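You operate a simulated robot arm through the tools that you are given. There is no shell and no other tool. Be economical: measure what you need, move in short steps, check, and stop when the job is done.

You are at the controls of a simulated robot arm. One attempt, no reset.

Task
Wind the clock's bell, set the alarm for 6 and slide it on.
Fine: try the dial light too.
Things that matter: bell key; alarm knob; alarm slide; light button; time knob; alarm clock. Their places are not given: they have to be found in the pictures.

Only the result counts: the job must be done as asked and must still hold three seconds after the hand-in. Knocking over, shifting, dropping, spilling or breaking anything else fails it.

Robot
A 6-joint arm with a two-finger parallel gripper, fixed in place. Base frame: the origin is at the foot of the arm, x ahead of it, y to its left, z up; the work surface is at about z = 0.8. Readings come in m, degrees, newtons and seconds.
With the tool pointing down near the work surface it reaches from about 0.26 to 0.68 m from the base axis. Its first joint turns from -66.0 to 66.0 degrees. Payload 2.9 kg.
The tool frame sits at the grasp point between the pads (the TCP): z along the fingers, y along the line on which they close. The tips reach 0.03 m beyond it. Largest opening 0.11 m; finger width 0.02, thickness 0.01; the body of the gripper, 0.048 by 0.112 m, starts 0.055 m behind the TCP.
Orientation is that of the tool frame in the base frame, as a unit quaternion [w, x, y, z]. With the fingers straight down and closing along the base's y, the tool's x points along the base's -x, its y along +y and its z along -z.

Tools
- The arm moves only by the tool nudge_tool. Its argument "targets" is a list of rows, each a list of 7 numbers: the shift along the tool's x, y, z in mm, then the turn, a rotation vector about the tool's x, y, z in degrees, then the closure, from 0 (fully open) to 1 (shut). In form: [[x, y, z, rx, ry, rz, hand], ...]. A call has 1 to 12 rows; each row shifts and turns the commanded pose from where the row before left it, along the tool's axes as they then stand. A row lasts 0.2 s, in which the tool goes at most 0.05 m and 8.6 degrees; a call with a longer step from one row to the next is refused whole, and so is a gripper value outside its range. A pose out of reach is approached as far as the arm can. The call stops where the force on the tool passes 40 N (or 10 N more than at its start, if that is more) or the arm is blocked; 0.2 s more then pass. The fingers move at their own pace (about 0.108 m/s each) and stop on an object; they squeeze with about 43 N. The grip force told is the motor's: it shows also when the fingers shut on nothing. Time passes only in rows, and 0.2 s behind the last, so rows that do not move let the fingers close. The reply holds the time, the measured pose of the TCP, the force on the tool along the base axes, the opening and the grip force, in the units named above and with some noise.
- Cameras (640 x 400 px; columns grow to the right, rows downward): "scene" is fixed at [0.0834, 0.4341, 1.4012]; the picture's right is [-0.72, -0.70, 0.00], its down [-0.29, 0.30, -0.91] and it looks along [0.63, -0.65, -0.41] (base axes); focal length 375 px, centre (320, 200). "wrist" rides on the gripper at [0.072, 0.017, -0.103] in the tool frame; the picture's right is [-0.23, 0.97, 0.00], its down [-0.76, -0.18, -0.62] and it looks along [-0.61, -0.14, 0.78] (tool axes); focal length 222 px, centre (320, 200).
- camera(camera): a new picture of that camera. The clock stands still meanwhile.
- probe_pixels(camera, pixels): there is no depth. For up to 12 entries [column, row, z] of the newest picture of that camera ("zoom" is the newest enlarged one), the place [x, y] in the base frame at which the ray of that pixel passes the height z, good to about 0.002 m. The clock stands still meanwhile.
- inspect(camera, box): a new picture of the part [left, top, right, bottom] of that camera's present view, enlarged. The clock stands still meanwhile.
- hand_in(): hands the job in; it is judged then, once.

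Keep the steps short. Do not move on a guess: measure, check each grasp and each placing, and mend mistakes. In all there are 80 turns and 38 pictures (those below and enlarged ones count). Leave the gripper open and the arm clear of the work at the hand-in unless told otherwise, and finish with a single line.

The tools are called as name(argument=value, ...) on one line, values as JSON. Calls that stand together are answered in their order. nudge_tool: Moves the arm, as the interface text tells. Its arguments: {"type":"object","properties":{"targets":{"type":"array"}},"required":["targets"]} The other tools are called the same way: camera (camera) takes a picture; probe_pixels (camera, pixels) gives the place at which the rays of pixels pass given heights; inspect (camera, box) takes an enlarged picture of a part of a camera's view; hand_in () hands the job in.

At the start:

```text
time_s: 0.0
eef_pos: [0.3555, -0.0772, 1.1731]
tcp_rot: [0.0, 0.001, 1.0, 0.0]
force: [0.2, -0.2, 0.1]
width: 0.1099
grasp_force: 0.1
```

scene: 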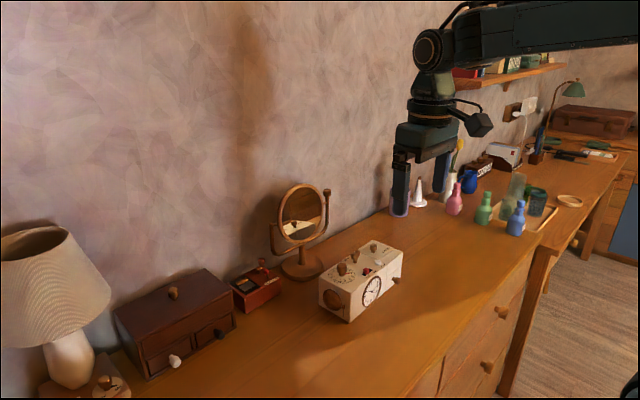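
wrist: 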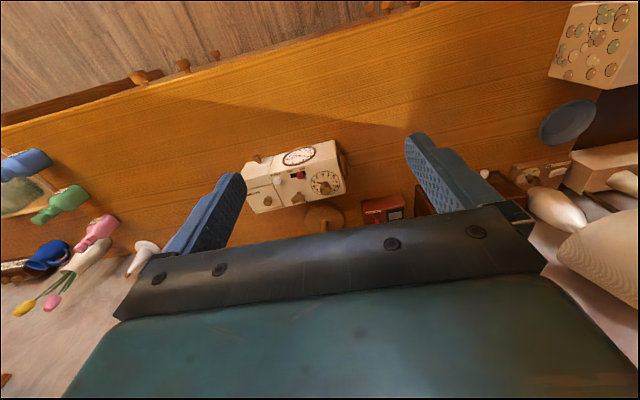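

I see the alarm clock near scene pixel (360,280) and wrist pixel (295,178). I enlarge both views to identify the controls.

inspect(camera="scene", box=[300, 225, 420, 335])

inspect(camera="wrist", box=[235, 130, 360, 230])

```text
3.64 times, centred on (360, 280) of scene
```

zoom: 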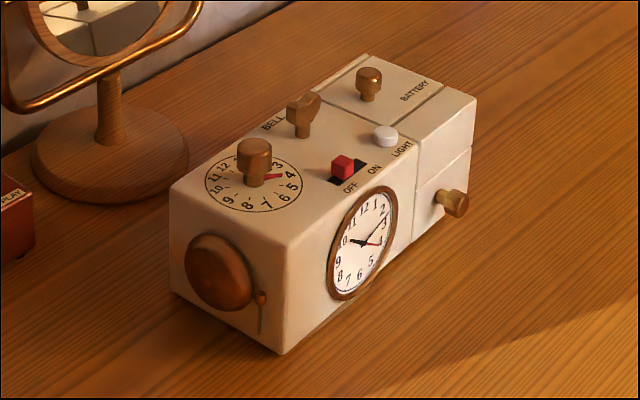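

```text
4.00 times, centred on (298, 180) of wrist
```

zoom: 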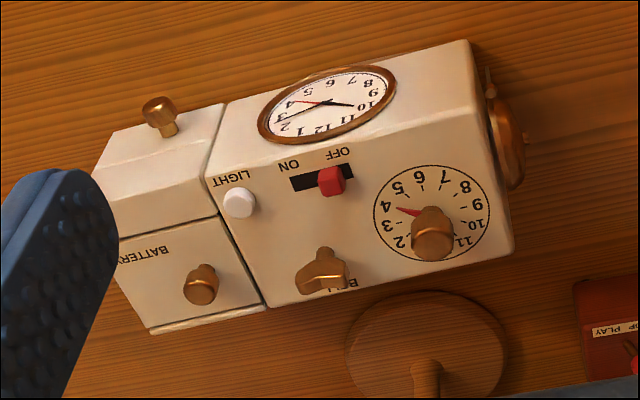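

The red pointer on the dial reads about 4 and the slide is at OFF (right in the wrist view, ON is left). I probe matching points in both views to get heights and places.

probe_pixels(camera="scene", pixels=[[349, 322.3, 0.8], [351.2, 291.8, 0.86], [351.2, 291.8, 0.88], [351.2, 291.8, 0.9], [378.1, 262.1, 0.88], [378.1, 262.1, 0.9], [366, 270.4, 0.88], [366, 270.4, 0.9], [355.3, 255.3, 0.9], [355.3, 255.3, 0.92], [341.9, 265.7, 0.9], [341.9, 265.7, 0.92]])

probe_pixels(camera="zoom", pixels=[[482, 122, 0.88], [482, 122, 0.9], [238, 200, 0.88], [238, 200, 0.9], [332, 181, 0.88], [332, 181, 0.9], [322, 270, 0.9], [322, 270, 0.92], [432, 242, 0.9], [432, 242, 0.92], [514, 250, 0.88], [206, 178, 0.88]])

```text
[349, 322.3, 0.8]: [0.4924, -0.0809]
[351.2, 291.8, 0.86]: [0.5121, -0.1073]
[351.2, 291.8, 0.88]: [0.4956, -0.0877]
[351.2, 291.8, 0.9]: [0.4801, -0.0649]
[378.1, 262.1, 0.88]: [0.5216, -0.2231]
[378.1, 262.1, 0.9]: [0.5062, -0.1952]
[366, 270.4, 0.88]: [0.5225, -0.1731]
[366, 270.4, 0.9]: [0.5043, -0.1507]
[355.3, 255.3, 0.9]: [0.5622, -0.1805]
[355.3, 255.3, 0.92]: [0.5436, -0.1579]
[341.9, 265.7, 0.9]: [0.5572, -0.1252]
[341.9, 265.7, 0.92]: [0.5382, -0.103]
```

```text
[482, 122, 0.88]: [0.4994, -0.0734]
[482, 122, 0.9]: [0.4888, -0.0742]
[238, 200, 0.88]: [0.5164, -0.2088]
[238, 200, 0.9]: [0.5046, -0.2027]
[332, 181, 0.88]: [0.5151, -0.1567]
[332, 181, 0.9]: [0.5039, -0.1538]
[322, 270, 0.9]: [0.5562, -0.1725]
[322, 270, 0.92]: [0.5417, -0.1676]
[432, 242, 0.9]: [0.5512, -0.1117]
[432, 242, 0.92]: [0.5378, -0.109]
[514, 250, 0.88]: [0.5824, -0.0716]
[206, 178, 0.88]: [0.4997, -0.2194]
```

Triangulated: clock top at about z 0.888, alarm knob near (0.545,-0.111), key near (0.551,-0.170), slide near (0.506,-0.154), light near (0.509,-0.204). I move above the clock for a closer look.

nudge_tool(targets=[[-29, -12.6, 30.6, 0, 0, 0, 0], [-29, -12.6, 30.6, 0, 0, 0, 0], [-29, -12.6, 30.6, 0, 0, 0, 0], [-29, -12.6, 30.6, 0, 0, 0, 0], [-29, -12.6, 30.6, 0, 0, 0, 0], [0, 0, 0, 0, 0, 0, 0]])

camera(camera="wrist")

```text
time_s: 1.4
eef_pos: [0.4987, -0.1398, 1.0194]
tcp_rot: [-0.001, 0.0, 1.0, 0.0]
force: [0.1, 0.2, -0.6]
width: 0.1099
grasp_force: 0.1
```

```text
33 pictures are left
```

wrist: 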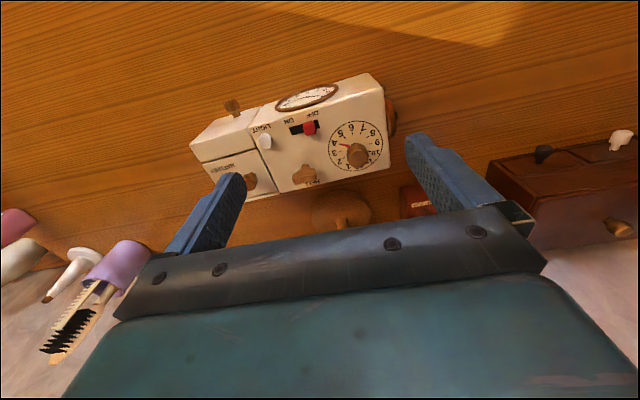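

Clock spans (190..395, 75..200). I enlarge it.

inspect(camera="wrist", box=[220, 75, 400, 200])

```text
3.20 times, centred on (310, 138) of wrist
```

zoom: 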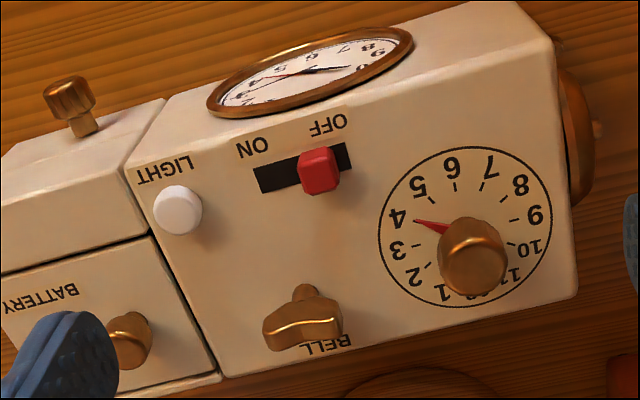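

I probe the details at candidate heights (top surface 0.888; part tops up to 0.92).

probe_pixels(camera="zoom", pixels=[[452, 167, 0.888], [397, 249, 0.888], [535, 214, 0.888], [415, 219, 0.888], [398, 217, 0.888], [477, 238, 0.914], [268, 332, 0.914], [340, 322, 0.914], [305, 290, 0.888], [320, 165, 0.898], [179, 203, 0.894], [419, 187, 0.888]])

inspect(camera="scene", box=[325, 235, 395, 285])

```text
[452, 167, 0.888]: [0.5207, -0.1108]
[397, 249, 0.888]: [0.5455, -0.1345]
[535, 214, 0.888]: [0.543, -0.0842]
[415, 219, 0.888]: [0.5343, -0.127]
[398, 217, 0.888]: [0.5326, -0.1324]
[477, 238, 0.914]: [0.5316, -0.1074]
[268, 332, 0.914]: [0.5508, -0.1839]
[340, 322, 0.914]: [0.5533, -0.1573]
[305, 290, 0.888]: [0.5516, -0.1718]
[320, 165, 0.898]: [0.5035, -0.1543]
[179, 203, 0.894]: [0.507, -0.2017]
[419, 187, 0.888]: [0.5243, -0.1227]
```

```text
8.00 times, centred on (360, 260) of scene
```

zoom: 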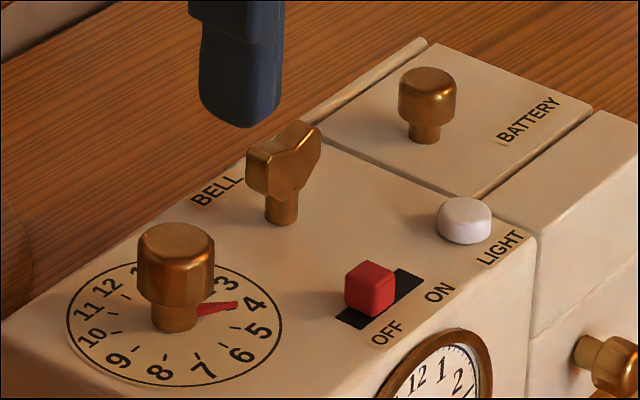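

Dial centre is about (0.544,-0.109), pointer about 4, knob tops at z≈0.914. The key's wing lies along y, so I'll grip it closing along x. First I check where the mirror behind the clock stands.

probe_pixels(camera="scene", pixels=[[302, 268, 0.81], [325, 270, 0.81], [302, 185, 0.95], [302, 185, 1.0], [302, 185, 1.05], [327, 190, 0.95], [327, 190, 1.0], [299, 242, 0.9], [355.5, 262.5, 0.888], [355.5, 254, 0.914]])

probe_pixels(camera="wrist", pixels=[[340, 210, 0.81], [312, 212, 0.81], [370, 205, 0.81]])

```text
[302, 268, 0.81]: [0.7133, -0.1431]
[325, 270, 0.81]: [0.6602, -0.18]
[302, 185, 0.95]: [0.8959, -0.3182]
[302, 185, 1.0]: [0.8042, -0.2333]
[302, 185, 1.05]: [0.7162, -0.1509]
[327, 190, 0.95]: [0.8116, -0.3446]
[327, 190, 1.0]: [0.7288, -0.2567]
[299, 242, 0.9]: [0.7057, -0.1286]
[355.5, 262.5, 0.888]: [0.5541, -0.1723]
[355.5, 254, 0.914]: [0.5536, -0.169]
```

```text
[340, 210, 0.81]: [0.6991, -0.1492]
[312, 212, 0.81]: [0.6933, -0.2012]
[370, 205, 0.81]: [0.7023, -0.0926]
```

The mirror (about x 0.70) is clear of the gripper. I move over the key at (0.5525,-0.1705), narrowing to about 45 mm, and turn the tool −86° so it closes across the wing.

nudge_tool(targets=[[-27, -15.4, 0, 0, 0, 0, 0.6], [-27, -15.4, 0, 0, 0, 0, 0.6], [0, 0, 0, 0, 0, -8.6, 0.6], [0, 0, 0, 0, 0, -8.6, 0.6], [0, 0, 0, 0, 0, -8.6, 0.6], [0, 0, 0, 0, 0, -8.6, 0.6], [0, 0, 0, 0, 0, -8.6, 0.6], [0, 0, 0, 0, 0, -8.6, 0.6], [0, 0, 0, 0, 0, -8.6, 0.6], [0, 0, 0, 0, 0, -8.6, 0.6], [0, 0, 0, 0, 0, -8.6, 0.6], [0, 0, 0, 0, 0, -8.6, 0.6]])

camera(camera="wrist")

```text
time_s: 4.0
eef_pos: [0.554, -0.1708, 1.02]
tcp_rot: [0.0, -0.683, 0.73, 0.0]
force: [0.5, 0.0, 0.0]
width: 0.0441
grasp_force: 0.1
```

```text
30 pictures are left
```

wrist: 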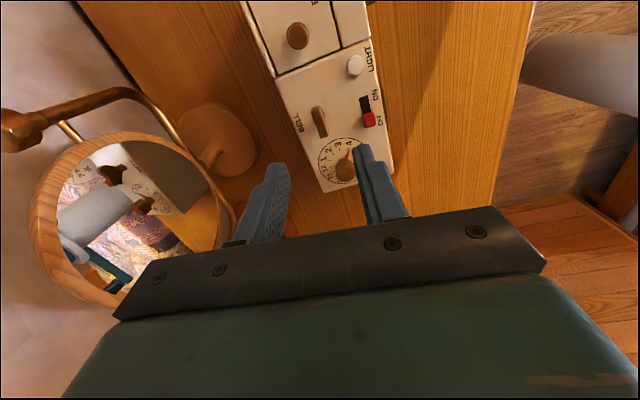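

The mirror looks near the left side. I probe its nearest edges and the key here before going down.

probe_pixels(camera="wrist", pixels=[[235, 228, 0.9], [235, 228, 0.95], [235, 228, 1.0], [210, 170, 0.85], [210, 170, 0.95], [130, 140, 0.95], [130, 140, 1.03], [318, 108, 0.914], [323, 132, 0.914], [314, 107, 0.914], [325, 136, 0.9]])

inspect(camera="wrist", box=[280, 70, 400, 200])

inspect(camera="scene", box=[260, 150, 420, 300])

```text
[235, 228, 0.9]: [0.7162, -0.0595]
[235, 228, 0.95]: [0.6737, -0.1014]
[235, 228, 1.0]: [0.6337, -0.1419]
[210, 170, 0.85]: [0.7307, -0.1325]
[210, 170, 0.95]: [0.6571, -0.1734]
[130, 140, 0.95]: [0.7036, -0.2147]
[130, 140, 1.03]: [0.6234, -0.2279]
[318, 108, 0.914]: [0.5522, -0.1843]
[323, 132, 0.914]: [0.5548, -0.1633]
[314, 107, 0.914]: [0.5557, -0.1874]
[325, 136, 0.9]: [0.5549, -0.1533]
```

```text
3.08 times, centred on (340, 135) of wrist
```

zoom: 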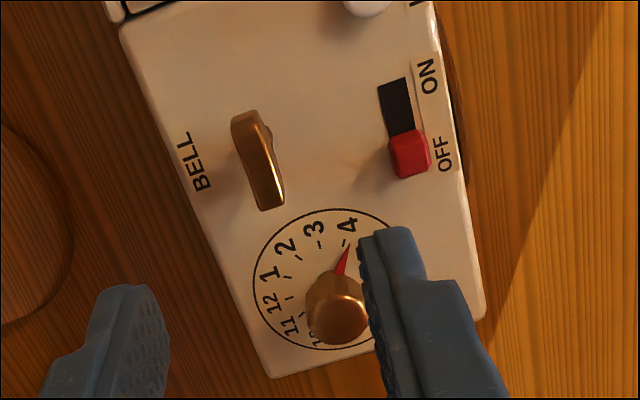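

```text
2.67 times, centred on (340, 225) of scene
```

zoom: 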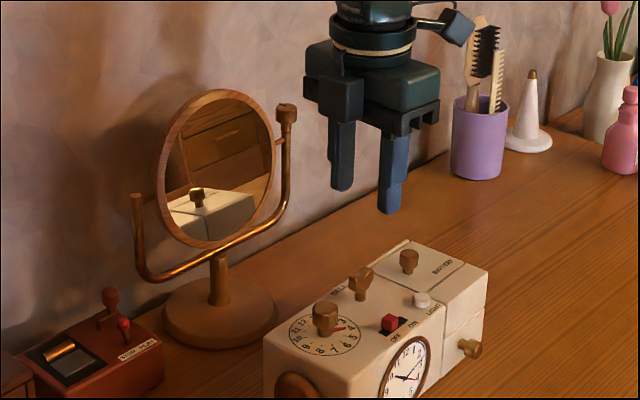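

Key centre is about (0.555,-0.172) lying along y; the mirror is clear. I trim the angle and descend in two stages to just above, then to TCP z≈0.925.

nudge_tool(targets=[[1, 0, 20, 0, 0, -4, 0.6], [0, 0, 25, 0, 0, 0, 0.6], [0, 0, 25, 0, 0, 0, 0.6], [0, 0, 15, 0, 0, 0, 0.6], [0, 0, 9, 0, 0, 0, 0.6], [0, 0, 0, 0, 0, 0, 0.6]])

inspect(camera="scene", box=[310, 220, 410, 300])

camera(camera="wrist")

```text
time_s: 5.4
eef_pos: [0.5527, -0.1728, 0.9238]
tcp_rot: [0.0, -0.707, 0.707, 0.0]
force: [0.7, -0.3, -0.3]
width: 0.0438
grasp_force: 0.0
```

```text
5.00 times, centred on (360, 260) of scene
```

zoom: 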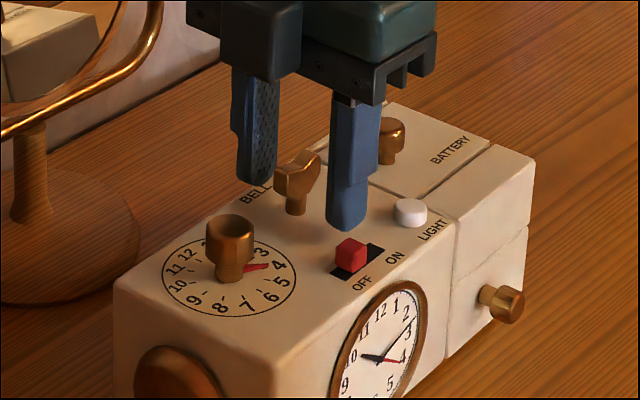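

```text
26 pictures are left
```

wrist: 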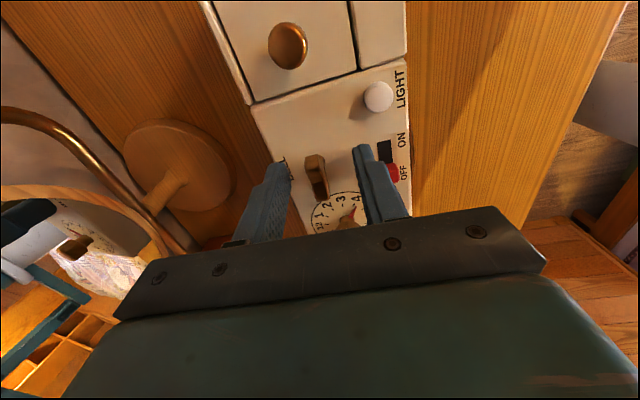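

The key stands between the fingertips. I close on it.

nudge_tool(targets=[[0, 0, 0, 0, 0, 0, 0.8], [0, 0, 0, 0, 0, 0, 1], [0, 0, 0, 0, 0, 0, 1]])

```text
time_s: 6.2
eef_pos: [0.5526, -0.1721, 0.9239]
tcp_rot: [0.0, 0.707, -0.707, 0.001]
force: [6.0, -0.9, -0.3]
width: 0.0094
grasp_force: 43.2
```

Gripped (9.4 mm). There's 6 N along +x, so I ease 1 mm that way and start winding clockwise.

nudge_tool(targets=[[0, -1, 0, 0, 0, 0, 1], [0, 0, 0, 0, 0, 8, 1], [0, 0, 0, 0, 0, 8, 1], [0, 0, 0, 0, 0, 8, 1], [0, 0, 0, 0, 0, 8, 1]])

inspect(camera="wrist", box=[240, 60, 440, 240])

```text
time_s: 7.4
eef_pos: [0.5548, -0.1717, 0.925]
tcp_rot: [0.0, -0.483, 0.876, -0.001]
force: [-0.4, 0.0, -0.1]
width: 0.009
grasp_force: 42.7
```

```text
2.22 times, centred on (340, 150) of wrist
```

zoom: 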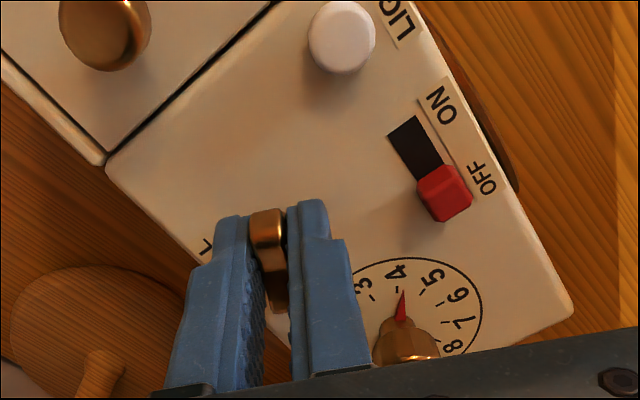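

The key turns with the fingers. I continue winding clockwise.

nudge_tool(targets=[[0, 0, 0, 0, 0, 8.5, 1], [0, 0, 0, 0, 0, 8.5, 1], [0, 0, 0, 0, 0, 8.5, 1], [0, 0, 0, 0, 0, 8.5, 1], [0, 0, 0, 0, 0, 8.5, 1], [0, 0, 0, 0, 0, 8.5, 1], [0, 0, 0, 0, 0, 8.5, 1], [0, 0, 0, 0, 0, 8.5, 1], [0, 0, 0, 0, 0, 8.5, 1], [0, 0, 0, 0, 0, 8.5, 1], [0, 0, 0, 0, 0, 8.5, 1]])

inspect(camera="scene", box=[310, 220, 410, 300])

```text
time_s: 9.8
eef_pos: [0.5545, -0.1712, 0.9255]
tcp_rot: [0.0, 0.307, 0.952, 0.0]
force: [-0.1, -1.1, -0.6]
width: 0.0091
grasp_force: 42.8
```

```text
5.00 times, centred on (360, 260) of scene
```

zoom: 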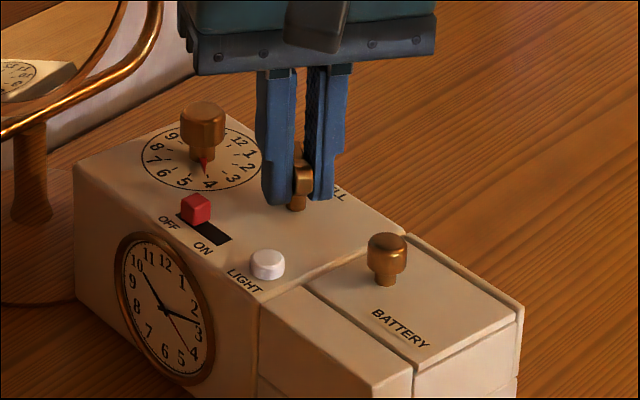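

Trouble: the whole clock has yawed with the key, so the key met a stop or the spring got stiff. I measure the clock's present yaw against the key before doing anything.

probe_pixels(camera="zoom", pixels=[[240, 141, 0.888], [163, 172, 0.888], [172, 136, 0.888], [235, 181, 0.888], [75, 165, 0.888], [258, 302, 0.888], [205, 157, 0.888], [297, 208, 0.888], [226, 113, 0.888], [405, 237, 0.888]])

inspect(camera="wrist", box=[220, 40, 440, 240])

```text
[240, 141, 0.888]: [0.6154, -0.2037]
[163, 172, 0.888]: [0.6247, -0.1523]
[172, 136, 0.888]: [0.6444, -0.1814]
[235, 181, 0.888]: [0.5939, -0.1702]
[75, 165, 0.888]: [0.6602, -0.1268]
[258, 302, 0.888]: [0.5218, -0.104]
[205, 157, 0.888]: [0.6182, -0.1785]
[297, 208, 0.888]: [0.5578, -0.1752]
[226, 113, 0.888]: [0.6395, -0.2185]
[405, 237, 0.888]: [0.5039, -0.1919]
```

```text
2.00 times, centred on (330, 140) of wrist
```

zoom: 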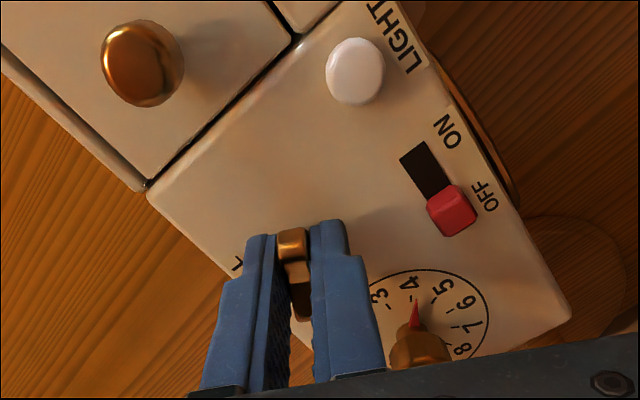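

The key turned about 22° relative to the clock, then the clock slid with it (about 105°). I'll test whether pressing down, which raises friction under the clock, lets the key turn on: first see what force a small press gives.

nudge_tool(targets=[[0, 0, 2, 0, 0, 0, 1], [0, 0, 2, 0, 0, 0, 1], [0, 0, 0, 0, 0, 0, 1]])

```text
time_s: 10.6
eef_pos: [0.5556, -0.1719, 0.925]
tcp_rot: [0.002, 0.305, 0.952, 0.0]
force: [-7.8, 5.1, 17.3]
width: 0.0089
grasp_force: 43.3
```

4 mm of press gives 17 N. I add 2 mm and turn slowly 16° to compare.

nudge_tool(targets=[[0, 0, 2, 0, 0, 0, 1], [0, 0, 0, 0, 0, 4, 1], [0, 0, 0, 0, 0, 4, 1], [0, 0, 0, 0, 0, 4, 1], [0, 0, 0, 0, 0, 4, 1], [0, 0, 0, 0, 0, 0, 1]])

inspect(camera="wrist", box=[220, 40, 440, 240])

```text
time_s: 12.0
eef_pos: [0.5561, -0.173, 0.9233]
tcp_rot: [0.001, 0.435, 0.9, 0.001]
force: [-8.8, -1.7, 30.6]
width: 0.0094
grasp_force: 42.9
```

```text
2.00 times, centred on (330, 140) of wrist
```

zoom: 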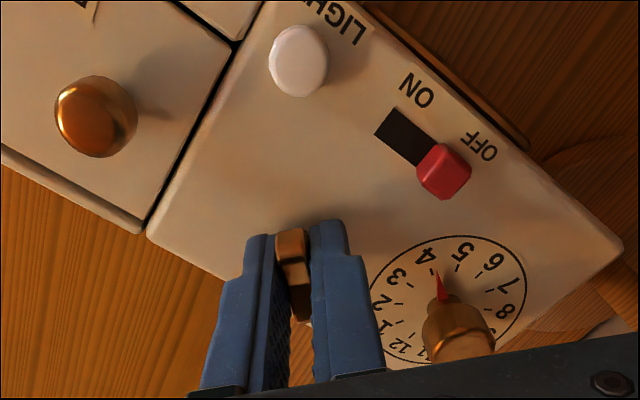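

With pressing, the key turned about 15° relative to the clock. Now without pressing, I turn back counter-clockwise to see whether the clock follows (restoring its yaw) rather than the key unwinding; first a small test.

nudge_tool(targets=[[0, 0, -3, 0, 0, 0, 1], [0, 0, -3, 0, 0, 0, 1], [0, 0, 0, 0, 0, -5, 1], [0, 0, 0, 0, 0, -5, 1], [0, 0, 0, 0, 0, -5, 1], [0, 0, 0, 0, 0, -5, 1], [0, 0, 0, 0, 0, -5, 1], [0, 0, 0, 0, 0, -5, 1], [0, 0, 0, 0, 0, 0, 1]])

inspect(camera="wrist", box=[220, 40, 440, 240])

```text
time_s: 14.0
eef_pos: [0.5561, -0.1719, 0.9248]
tcp_rot: [0.0, 0.186, 0.983, 0.0]
force: [0.2, 0.2, -10.9]
width: 0.0092
grasp_force: 43.0
```

```text
2.00 times, centred on (330, 140) of wrist
```

zoom: 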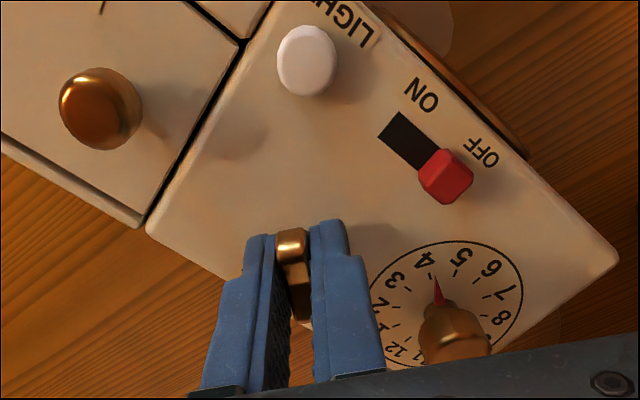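

Counter-clockwise, the clock follows with the key held (so it can be restored that way). Now I press down about 8 mm of command again and wind 72° clockwise.

nudge_tool(targets=[[0, 0, 3, 0, 0, 0, 1], [0, 0, 3, 0, 0, 0, 1], [0, 0, 2, 0, 0, 0, 1], [0, 0, 0, 0, 0, 8, 1], [0, 0, 0, 0, 0, 8, 1], [0, 0, 0, 0, 0, 8, 1], [0, 0, 0, 0, 0, 8, 1], [0, 0, 0, 0, 0, 8, 1], [0, 0, 0, 0, 0, 8, 1], [0, 0, 0, 0, 0, 8, 1], [0, 0, 0, 0, 0, 8, 1], [0, 0, 0, 0, 0, 8, 1]])

camera(camera="wrist")

```text
time_s: 16.6
eef_pos: [0.5558, -0.1729, 0.9195]
tcp_rot: [0.002, 0.729, 0.684, 0.0]
force: [-7.6, -7.4, 29.3]
width: 0.0092
grasp_force: 42.9
```

```text
20 pictures are left
```

wrist: 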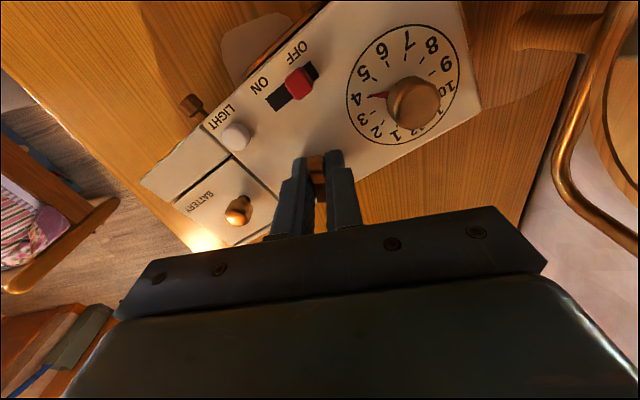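

Key is now about 110° wound relative to the clock; the clock stayed. I ease the press and turn back ~76° so the clock returns to its original yaw.

nudge_tool(targets=[[0, 0, -3, 0, 0, 0, 1], [0, 0, -4, 0, 0, 0, 1], [0, 0, 0, 0, 0, -7.6, 1], [0, 0, 0, 0, 0, -7.6, 1], [0, 0, 0, 0, 0, -7.6, 1], [0, 0, 0, 0, 0, -7.6, 1], [0, 0, 0, 0, 0, -7.6, 1], [0, 0, 0, 0, 0, -7.6, 1], [0, 0, 0, 0, 0, -7.6, 1], [0, 0, 0, 0, 0, -7.6, 1], [0, 0, 0, 0, 0, -7.6, 1], [0, 0, 0, 0, 0, -7.6, 1]])

camera(camera="scene")

```text
time_s: 19.2
eef_pos: [0.5543, -0.1717, 0.9244]
tcp_rot: [0.0, 0.151, 0.989, 0.001]
force: [0.5, 0.3, -10.5]
width: 0.009
grasp_force: 42.7
```

```text
19 pictures are left
```

scene: 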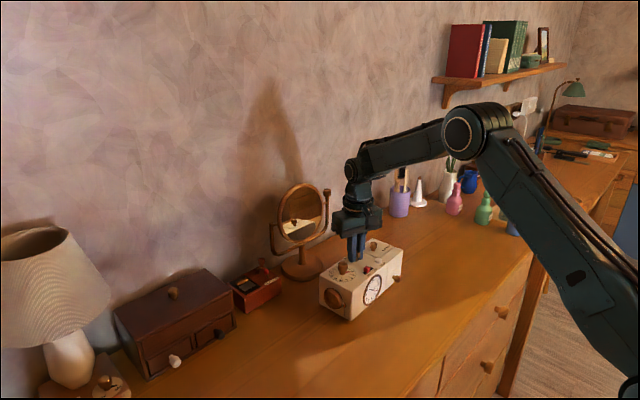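

The clock is back at its original place in the view (near corner still at about (349,322)) and the mirror is unmoved. The −10.5 N suggests I'm carrying the clock's weight slightly lifted; I lower it 5 mm.

nudge_tool(targets=[[0, 0, 2.5, 0, 0, 0, 1], [0, 0, 2.5, 0, 0, 0, 1], [0, 0, 0, 0, 0, 0, 1]])

inspect(camera="scene", box=[300, 225, 420, 335])

```text
time_s: 20.0
eef_pos: [0.5547, -0.1719, 0.9199]
tcp_rot: [0.0, 0.152, 0.988, 0.0]
force: [-1.2, 0.1, -3.3]
width: 0.0093
grasp_force: 43.2
```

```text
3.64 times, centred on (360, 280) of scene
```

zoom: 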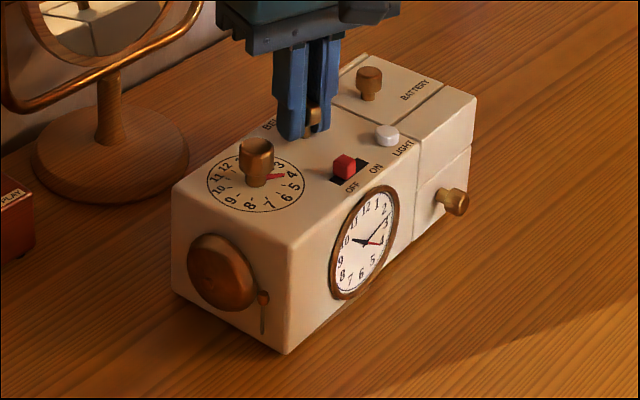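

The clock sits within about a millimetre of its original pose. I press and wind another 85° clockwise.

nudge_tool(targets=[[0, 0, 3.5, 0, 0, 0, 1], [0, 0, 3.5, 0, 0, 0, 1], [0, 0, 0, 0, 0, 8.5, 1], [0, 0, 0, 0, 0, 8.5, 1], [0, 0, 0, 0, 0, 8.5, 1], [0, 0, 0, 0, 0, 8.5, 1], [0, 0, 0, 0, 0, 8.5, 1], [0, 0, 0, 0, 0, 8.5, 1], [0, 0, 0, 0, 0, 8.5, 1], [0, 0, 0, 0, 0, 8.5, 1], [0, 0, 0, 0, 0, 8.5, 1], [0, 0, 0, 0, 0, 8.5, 1]])

inspect(camera="scene", box=[300, 225, 420, 335])

```text
time_s: 20.8
eef_pos: [0.5563, -0.1734, 0.9184]
tcp_rot: [0.004, 0.199, 0.98, -0.001]
force: [-5.2, 0.6, 4.7]
width: 0.0095
grasp_force: 43.4
stopped in row 3: the force on the tool passed its limit (the readings are from after the stop); the commanded pose is now the measured one
```

```text
3.64 times, centred on (360, 280) of scene
```

zoom: 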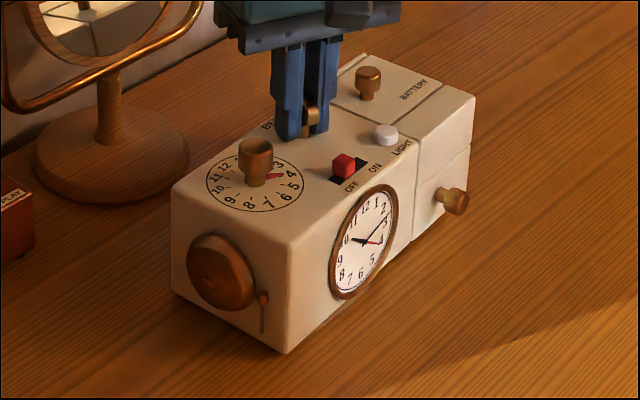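

Force limit passed because the tips had slipped down to the clock top. I open slightly, rise 6 mm and look whether the key stays.

nudge_tool(targets=[[0, 0, 0, 0, 0, 0, 0.75], [0, 0, 0, 0, 0, 0, 0.75], [0, 0, -3, 0, 0, 0, 0.75], [0, 0, -3, 0, 0, 0, 0.75], [0, 0, 0, 0, 0, 0, 0.75]])

inspect(camera="wrist", box=[220, 40, 440, 240])

```text
time_s: 22.0
eef_pos: [0.557, -0.1725, 0.9237]
tcp_rot: [0.004, 0.198, 0.98, 0.0]
force: [0.1, 0.2, 0.2]
width: 0.0274
grasp_force: 0.0
```

```text
2.00 times, centred on (330, 140) of wrist
```

zoom: 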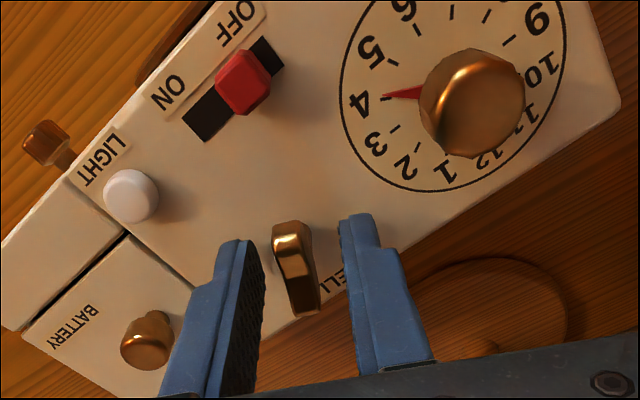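

The key stays put when released — no spring-back. I regrip at this height, press ~5 mm and wind on.

nudge_tool(targets=[[0, 0, 0, 0, 0, 0, 1], [0, 0, 0, 0, 0, 0, 1], [0, 0, 2.5, 0, 0, 0, 1], [0, 0, 2.5, 0, 0, 0, 1], [0, 0, 0, 0, 0, 8.5, 1], [0, 0, 0, 0, 0, 8.5, 1], [0, 0, 0, 0, 0, 8.5, 1], [0, 0, 0, 0, 0, 8.5, 1], [0, 0, 0, 0, 0, 8.5, 1], [0, 0, 0, 0, 0, 8.5, 1], [0, 0, 0, 0, 0, 8.5, 1], [0, 0, 0, 0, 0, 8.5, 1]])

inspect(camera="scene", box=[300, 225, 420, 335])

```text
time_s: 24.6
eef_pos: [0.557, -0.1727, 0.9185]
tcp_rot: [0.004, 0.714, 0.7, 0.002]
force: [-9.8, -13.3, 18.6]
width: 0.0095
grasp_force: 43.1
```

```text
3.64 times, centred on (360, 280) of scene
```

zoom: 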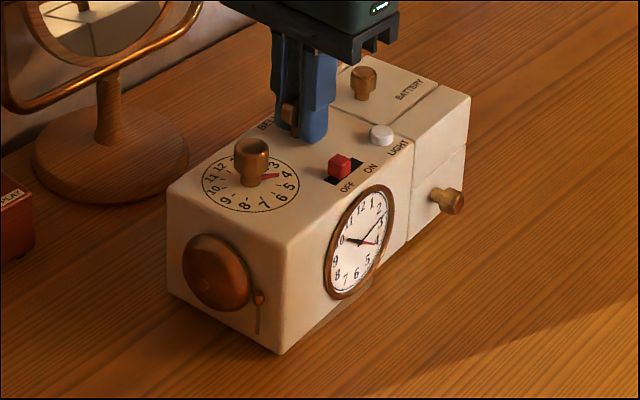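

Key now ~180° wound, clock still within ~2 mm. I release, rise 25 mm and swing the tool back 180° for another stroke (two calls).

nudge_tool(targets=[[0, 0, -3, 0, 0, 0, 0.7], [0, 0, -3, 0, 0, 0, 0.7], [0, 0, -25, 0, 0, 0, 0.7], [0, 0, 0, 0, 0, -8.6, 0.7], [0, 0, 0, 0, 0, -8.6, 0.7], [0, 0, 0, 0, 0, -8.6, 0.7], [0, 0, 0, 0, 0, -8.6, 0.7], [0, 0, 0, 0, 0, -8.6, 0.7], [0, 0, 0, 0, 0, -8.6, 0.7], [0, 0, 0, 0, 0, -8.6, 0.7], [0, 0, 0, 0, 0, -8.6, 0.7], [0, 0, 0, 0, 0, -8.6, 0.7]])

nudge_tool(targets=[[0, 0, 0, 0, 0, -8.6, 0.65], [0, 0, 0, 0, 0, -8.6, 0.65], [0, 0, 0, 0, 0, -8.6, 0.65], [0, 0, 0, 0, 0, -8.6, 0.65], [0, 0, 0, 0, 0, -8.6, 0.65], [0, 0, 0, 0, 0, -8.6, 0.65], [0, 0, 0, 0, 0, -8.6, 0.65], [0, 0, 0, 0, 0, -8.6, 0.65], [0, 0, 0, 0, 0, -8.6, 0.65], [0, 0, 0, 0, 0, -8.6, 0.65], [0, 0, 0, 0, 0, -8.0, 0.65], [0, 0, 0, 0, 0, 0, 0.65]])

inspect(camera="wrist", box=[220, 40, 440, 240])

```text
time_s: 27.2
eef_pos: [0.5564, -0.1726, 0.9508]
tcp_rot: [0.005, 0.116, 0.993, -0.001]
force: [-0.7, -0.1, 0.2]
width: 0.0328
grasp_force: 0.0
```

```text
time_s: 29.8
eef_pos: [0.5579, -0.1728, 0.9493]
tcp_rot: [0.002, -0.648, 0.762, -0.004]
force: [0.5, -0.3, 0.6]
width: 0.0386
grasp_force: 0.0
```

```text
2.00 times, centred on (330, 140) of wrist
```

zoom: 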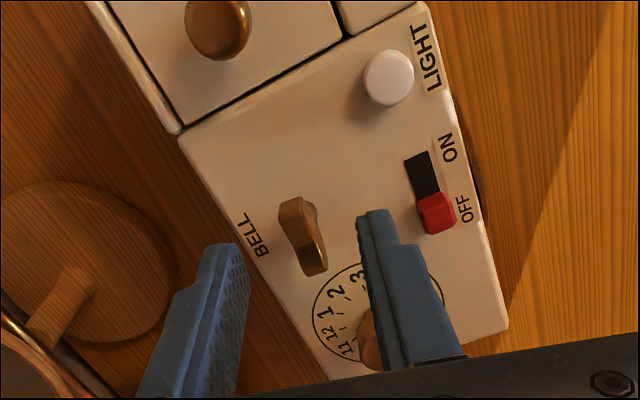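

Key is parallel to the clock again, i.e. a half turn done. I probe key centre and clock edges for regrasping.

probe_pixels(camera="zoom", pixels=[[290, 204, 0.914], [317, 262, 0.914], [180, 135, 0.888], [509, 326, 0.888], [330, 380, 0.888], [388, 72, 0.894], [436, 205, 0.898]])

```text
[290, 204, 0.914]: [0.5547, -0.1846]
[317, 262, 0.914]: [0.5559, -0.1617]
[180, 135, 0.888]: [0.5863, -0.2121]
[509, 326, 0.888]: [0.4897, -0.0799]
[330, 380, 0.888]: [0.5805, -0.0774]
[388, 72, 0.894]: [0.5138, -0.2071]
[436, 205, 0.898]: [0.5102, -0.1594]
```

Key centre (0.555,-0.173). I trim −7°, shift 2.5 mm, descend to z 0.924, grip, press and start winding.

nudge_tool(targets=[[0, 2.5, 0, 0, 0, -7, 0.65], [0, 0, 15, 0, 0, 0, 0.65], [0, 0, 9.5, 0, 0, 0, 0.65], [0, 0, 0, 0, 0, 0, 0.65], [0, 0, 0, 0, 0, 0, 1], [0, 0, 0, 0, 0, 0, 1], [0, 0, 0, 0, 0, 0, 1]])

```text
time_s: 31.4
eef_pos: [0.555, -0.1721, 0.9259]
tcp_rot: [0.002, -0.691, 0.723, -0.006]
force: [5.3, -0.9, 1.6]
width: 0.0092
grasp_force: 42.6
```

Gripped, TCP at 0.926. I press about 6.5 mm and wind 77° clockwise.

nudge_tool(targets=[[0, -1, 3, 0, 0, 0, 1], [0, 0, 3, 0, 0, 0, 1], [0, 0, 0, 0, 0, 8.5, 1], [0, 0, 0, 0, 0, 8.5, 1], [0, 0, 0, 0, 0, 8.5, 1], [0, 0, 0, 0, 0, 8.5, 1], [0, 0, 0, 0, 0, 8.5, 1], [0, 0, 0, 0, 0, 8.5, 1], [0, 0, 0, 0, 0, 8.5, 1], [0, 0, 0, 0, 0, 8.5, 1], [0, 0, 0, 0, 0, 8.5, 1]])

inspect(camera="wrist", box=[220, 40, 440, 240])

```text
time_s: 32.2
eef_pos: [0.5562, -0.1726, 0.9235]
tcp_rot: [0.004, -0.639, 0.769, -0.006]
force: [-3.8, 1.6, 6.2]
width: 0.0095
grasp_force: 42.8
stopped in row 4: the force on the tool passed its limit (the readings are from after the stop); the commanded pose is now the measured one
```

```text
2.00 times, centred on (330, 140) of wrist
```

zoom: 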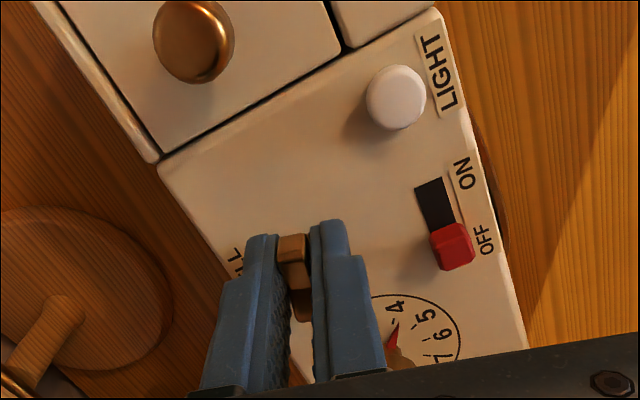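

Slightly too much press. From 6 N now, I add 2.5 mm and wind more gently.

nudge_tool(targets=[[0, 0, 2.5, 0, 0, 0, 1], [0, 0, 0, 0, 0, 7, 1], [0, 0, 0, 0, 0, 7, 1], [0, 0, 0, 0, 0, 7, 1], [0, 0, 0, 0, 0, 7, 1], [0, 0, 0, 0, 0, 7, 1], [0, 0, 0, 0, 0, 7, 1], [0, 0, 0, 0, 0, 7, 1], [0, 0, 0, 0, 0, 7, 1], [0, 0, 0, 0, 0, 7, 1], [0, 0, 0, 0, 0, 7, 1], [0, 0, 0, 0, 0, 7, 1]])

inspect(camera="scene", box=[300, 225, 420, 335])

```text
time_s: 33.3
eef_pos: [0.556, -0.1714, 0.924]
tcp_rot: [0.004, -0.483, 0.875, -0.005]
force: [-5.7, 1.2, 6.4]
width: 0.0094
grasp_force: 43.3
stopped in row 5: the force on the tool passed its limit (the readings are from after the stop); the commanded pose is now the measured one
```

```text
3.64 times, centred on (360, 280) of scene
```

zoom: 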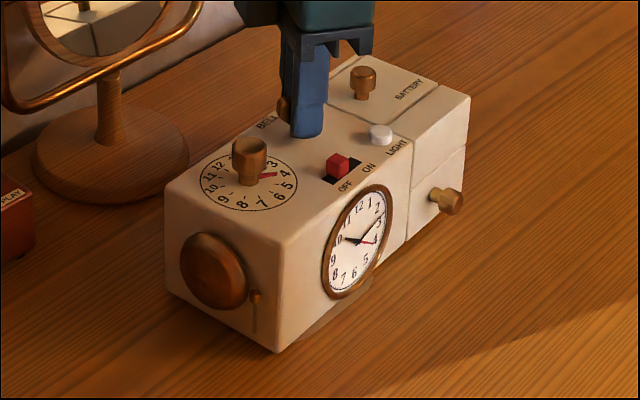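

The clock holds. I continue with a lighter press (1.5 mm) and 7° rows.

nudge_tool(targets=[[0, 0, 1.5, 0, 0, 0, 1], [0, 0, 0, 0, 0, 7, 1], [0, 0, 0, 0, 0, 7, 1], [0, 0, 0, 0, 0, 7, 1], [0, 0, 0, 0, 0, 7, 1], [0, 0, 0, 0, 0, 7, 1], [0, 0, 0, 0, 0, 7, 1]])

inspect(camera="wrist", box=[220, 40, 440, 240])

```text
time_s: 34.9
eef_pos: [0.5554, -0.1704, 0.9235]
tcp_rot: [0.006, -0.138, 0.99, -0.003]
force: [-15.0, 14.5, 27.8]
width: 0.0095
grasp_force: 43.5
```

```text
2.00 times, centred on (330, 140) of wrist
```

zoom: 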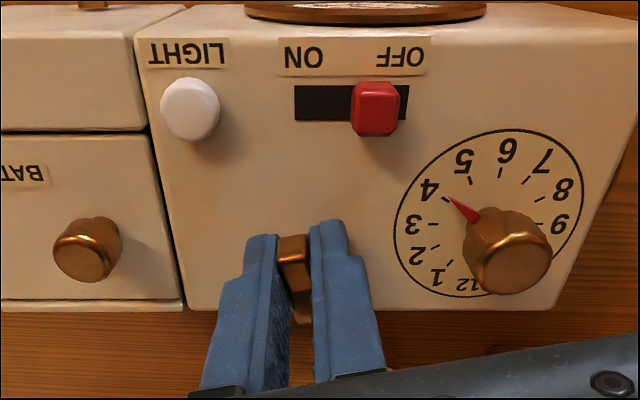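

The key is at about 250° and the clock is still aligned. Side forces (−15,+14 N) suggest a small offset; I ease 1.5 mm that way and go on.

nudge_tool(targets=[[1.5, 1.5, -0.5, 0, 0, 0, 1], [0, 0, 0, 0, 0, 7, 1], [0, 0, 0, 0, 0, 7, 1], [0, 0, 0, 0, 0, 7, 1], [0, 0, 0, 0, 0, 7, 1], [0, 0, 0, 0, 0, 7, 1], [0, 0, 0, 0, 0, 7, 1], [0, 0, 0, 0, 0, 7, 1]])

```text
time_s: 36.7
eef_pos: [0.5552, -0.1707, 0.9233]
tcp_rot: [0.007, 0.286, 0.958, 0.0]
force: [2.2, 11.5, 12.9]
width: 0.0091
grasp_force: 43.0
```

Going on: about 300° wound now. I ease 1 mm toward +y, press slightly more, and wind 56° to complete the full turn.

nudge_tool(targets=[[0.5, 0.8, 1, 0, 0, 0, 1], [0, 0, 0, 0, 0, 7, 1], [0, 0, 0, 0, 0, 7, 1], [0, 0, 0, 0, 0, 7, 1], [0, 0, 0, 0, 0, 7, 1], [0, 0, 0, 0, 0, 7, 1], [0, 0, 0, 0, 0, 7, 1], [0, 0, 0, 0, 0, 7, 1], [0, 0, 0, 0, 0, 7, 1], [0, 0, 0, 0, 0, 0, 1]])

inspect(camera="scene", box=[300, 225, 420, 335])

```text
time_s: 38.9
eef_pos: [0.5559, -0.1701, 0.9226]
tcp_rot: [0.007, 0.703, 0.712, 0.004]
force: [8.9, 11.1, 19.4]
width: 0.0094
grasp_force: 43.2
```

```text
3.64 times, centred on (360, 280) of scene
```

zoom: 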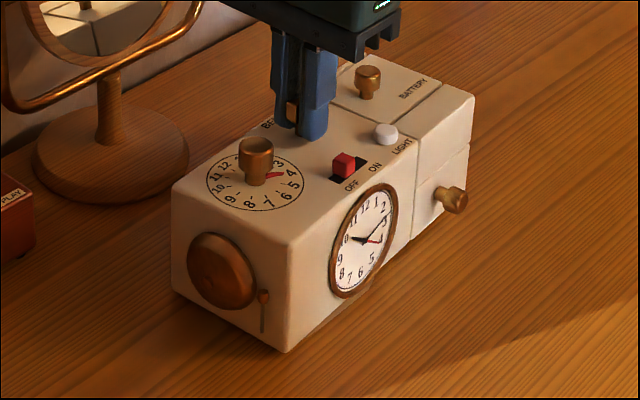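

One full turn done and the clock is where it started; no stop felt yet. I keep winding in the same stroke, watching whether a firm stop appears.

nudge_tool(targets=[[0, 0, 0, 0, 0, 7, 1], [0, 0, 0, 0, 0, 7, 1], [0, 0, 0, 0, 0, 7, 1], [0, 0, 0, 0, 0, 7, 1], [0, 0, 0, 0, 0, 7, 1], [0, 0, 0, 0, 0, 7, 1], [0, 0, 0, 0, 0, 0, 1]])

inspect(camera="scene", box=[300, 225, 420, 335])

```text
time_s: 40.5
eef_pos: [0.5539, -0.1731, 0.9212]
tcp_rot: [0.005, 0.912, 0.411, 0.005]
force: [3.8, -5.0, 19.7]
width: 0.0097
grasp_force: 43.8
```

```text
3.64 times, centred on (360, 280) of scene
```

zoom: 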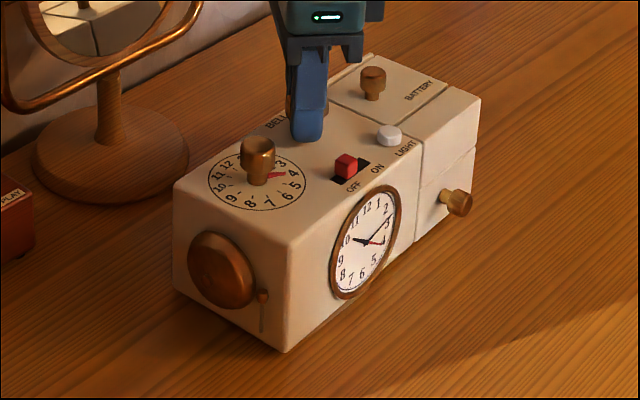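

About 400° now, clock still in place, no stop. I release, rise, and swing back 180° for one more stroke.

nudge_tool(targets=[[0, 0, -2, 0, 0, 0, 0.65], [0, 0, -2, 0, 0, 0, 0.65], [0, 0, -25, 0, 0, 0, 0.65], [0, 0, 0, 0, 0, -8.6, 0.65], [0, 0, 0, 0, 0, -8.6, 0.65], [0, 0, 0, 0, 0, -8.6, 0.65], [0, 0, 0, 0, 0, -8.6, 0.65], [0, 0, 0, 0, 0, -8.6, 0.65], [0, 0, 0, 0, 0, -8.6, 0.65], [0, 0, 0, 0, 0, -8.6, 0.65], [0, 0, 0, 0, 0, -8.6, 0.65], [0, 0, 0, 0, 0, -8.6, 0.65]])

nudge_tool(targets=[[0, 0, 0, 0, 0, -8.6, 0.65], [0, 0, 0, 0, 0, -8.6, 0.65], [0, 0, 0, 0, 0, -8.6, 0.65], [0, 0, 0, 0, 0, -8.6, 0.65], [0, 0, 0, 0, 0, -8.6, 0.65], [0, 0, 0, 0, 0, -8.6, 0.65], [0, 0, 0, 0, 0, -8.6, 0.65], [0, 0, 0, 0, 0, -8.6, 0.65], [0, 0, 0, 0, 0, -8.6, 0.65], [0, 0, 0, 0, 0, -8.6, 0.65], [0, 0, 0, 0, 0, -8.0, 0.65], [0, 0, 0, 0, 0, 0, 0.65]])

inspect(camera="wrist", box=[220, 40, 440, 240])

```text
time_s: 43.1
eef_pos: [0.554, -0.1697, 0.951]
tcp_rot: [0.007, 0.451, 0.892, 0.001]
force: [-0.2, -0.5, -0.5]
width: 0.0383
grasp_force: 0.1
```

```text
time_s: 45.7
eef_pos: [0.5544, -0.17, 0.9508]
tcp_rot: [0.006, -0.345, 0.939, -0.005]
force: [0.6, -0.3, -0.3]
width: 0.0386
grasp_force: 0.0
```

```text
2.00 times, centred on (330, 140) of wrist
```

zoom: 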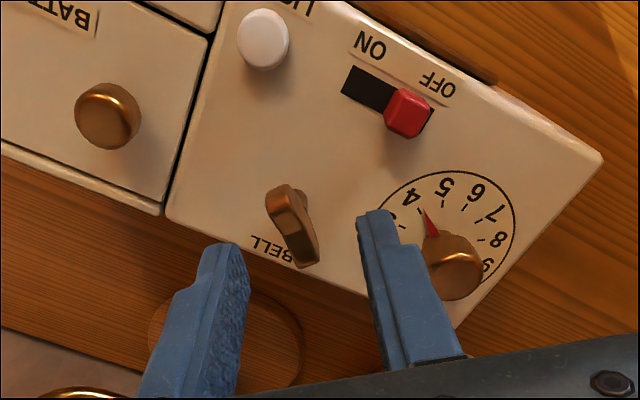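

I probe the key's ends for the regrasp.

probe_pixels(camera="zoom", pixels=[[277, 193, 0.914], [308, 260, 0.914], [265, 40, 0.894], [407, 112, 0.898]])

```text
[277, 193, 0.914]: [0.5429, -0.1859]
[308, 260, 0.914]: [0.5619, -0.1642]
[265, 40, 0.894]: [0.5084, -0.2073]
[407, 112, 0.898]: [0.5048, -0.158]
```

Key centre about (0.553,-0.173), wing needs −8° trim. I align, descend and grip.

nudge_tool(targets=[[2.7, -1.6, 0, 0, 0, -8, 0.65], [0, 0, 15, 0, 0, 0, 0.65], [0, 0, 10.5, 0, 0, 0, 0.65], [0, 0, 0, 0, 0, 0, 0.65], [0, 0, 0, 0, 0, 0, 1], [0, 0, 0, 0, 0, 0, 1], [0, 0, 0, 0, 0, 0, 1]])

```text
time_s: 47.3
eef_pos: [0.5557, -0.1726, 0.9249]
tcp_rot: [0.006, -0.409, 0.913, -0.005]
force: [-4.4, -1.0, -0.3]
width: 0.0094
grasp_force: 43.1
```

Gripped. I press ~4 mm and wind 63°.

nudge_tool(targets=[[0.5, 0, 2, 0, 0, 0, 1], [0, 0, 2, 0, 0, 0, 1], [0, 0, 0, 0, 0, 7, 1], [0, 0, 0, 0, 0, 7, 1], [0, 0, 0, 0, 0, 7, 1], [0, 0, 0, 0, 0, 7, 1], [0, 0, 0, 0, 0, 7, 1], [0, 0, 0, 0, 0, 7, 1], [0, 0, 0, 0, 0, 7, 1], [0, 0, 0, 0, 0, 7, 1], [0, 0, 0, 0, 0, 7, 1]])

```text
time_s: 49.7
eef_pos: [0.5531, -0.1729, 0.9179]
tcp_rot: [0.001, 0.13, 0.992, -0.001]
force: [-0.1, 0.1, 8.1]
width: 0.0
grasp_force: 37.7
```

The opening reads 0: the fingers lost the key. I rise straight up and look.

nudge_tool(targets=[[0, 0, -5, 0, 0, 0, 1], [0, 0, -30, 0, 0, 0, 1], [0, 0, -30, 0, 0, 0, 0.6], [0, 0, 0, 0, 0, 0, 0.6]])

camera(camera="wrist")

inspect(camera="scene", box=[300, 225, 420, 335])

```text
time_s: 50.7
eef_pos: [0.5518, -0.1725, 0.9855]
tcp_rot: [0.007, 0.129, 0.992, -0.003]
force: [0.2, -0.5, 0.8]
width: 0.0441
grasp_force: 0.1
```

```text
7 pictures are left
```

wrist: 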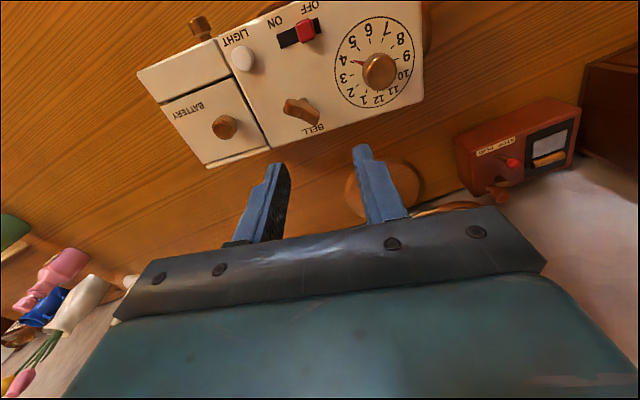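

```text
3.64 times, centred on (360, 280) of scene
```

zoom: 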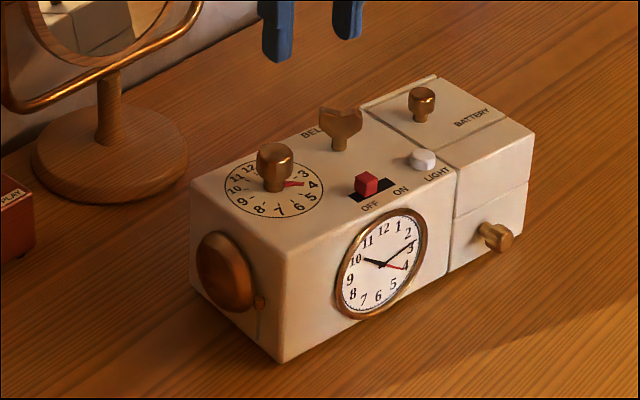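

The key is intact but the clock got twisted away; the key did not turn any further relative to the clock (still ~40° past a full turn), so it has met its stop: it's wound. Now I measure the clock's present pose to put it back.

probe_pixels(camera="wrist", pixels=[[406, 57, 0.888], [345, 77, 0.888], [368, 28, 0.888], [242, 58, 0.894], [305, 30, 0.898], [205, 167, 0.888], [423, 99, 0.888], [138, 72, 0.888], [269, 147, 0.888], [301, 107, 0.91]])

probe_pixels(camera="zoom", pixels=[[280, 363, 0.8], [287, 250, 0.888], [191, 183, 0.888], [437, 76, 0.888], [535, 131, 0.888], [317, 188, 0.888], [231, 189, 0.888], [423, 158, 0.894], [367, 180, 0.898]])

```text
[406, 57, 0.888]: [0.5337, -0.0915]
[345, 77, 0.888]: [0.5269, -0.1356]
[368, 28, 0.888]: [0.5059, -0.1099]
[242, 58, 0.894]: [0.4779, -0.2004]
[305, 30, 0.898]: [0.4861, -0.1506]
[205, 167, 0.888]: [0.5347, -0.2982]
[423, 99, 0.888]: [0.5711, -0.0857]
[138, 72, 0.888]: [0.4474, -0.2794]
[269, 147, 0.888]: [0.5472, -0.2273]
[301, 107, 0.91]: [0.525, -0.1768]
```

```text
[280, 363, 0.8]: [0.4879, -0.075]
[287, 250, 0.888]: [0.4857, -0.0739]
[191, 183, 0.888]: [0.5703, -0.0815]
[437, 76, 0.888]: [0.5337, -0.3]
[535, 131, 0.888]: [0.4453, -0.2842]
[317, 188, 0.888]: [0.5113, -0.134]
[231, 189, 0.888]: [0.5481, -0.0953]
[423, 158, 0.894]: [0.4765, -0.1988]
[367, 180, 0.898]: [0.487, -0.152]
```

Now I probe, in the same enlarged frame, the pixels where the corners stood originally, to get the original pose.

probe_pixels(camera="zoom", pixels=[[280, 354, 0.8], [288, 243, 0.888], [170, 190, 0.888], [368, 55, 0.888], [476, 98, 0.888], [386, 135, 0.894], [342, 165, 0.898], [256, 184, 0.888]])

```text
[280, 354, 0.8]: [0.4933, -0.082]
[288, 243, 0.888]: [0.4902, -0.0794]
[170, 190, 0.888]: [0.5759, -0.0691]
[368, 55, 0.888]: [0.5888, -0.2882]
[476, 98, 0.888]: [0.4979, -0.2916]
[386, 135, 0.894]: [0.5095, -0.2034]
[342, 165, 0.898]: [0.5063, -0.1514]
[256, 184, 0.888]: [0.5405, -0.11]
```

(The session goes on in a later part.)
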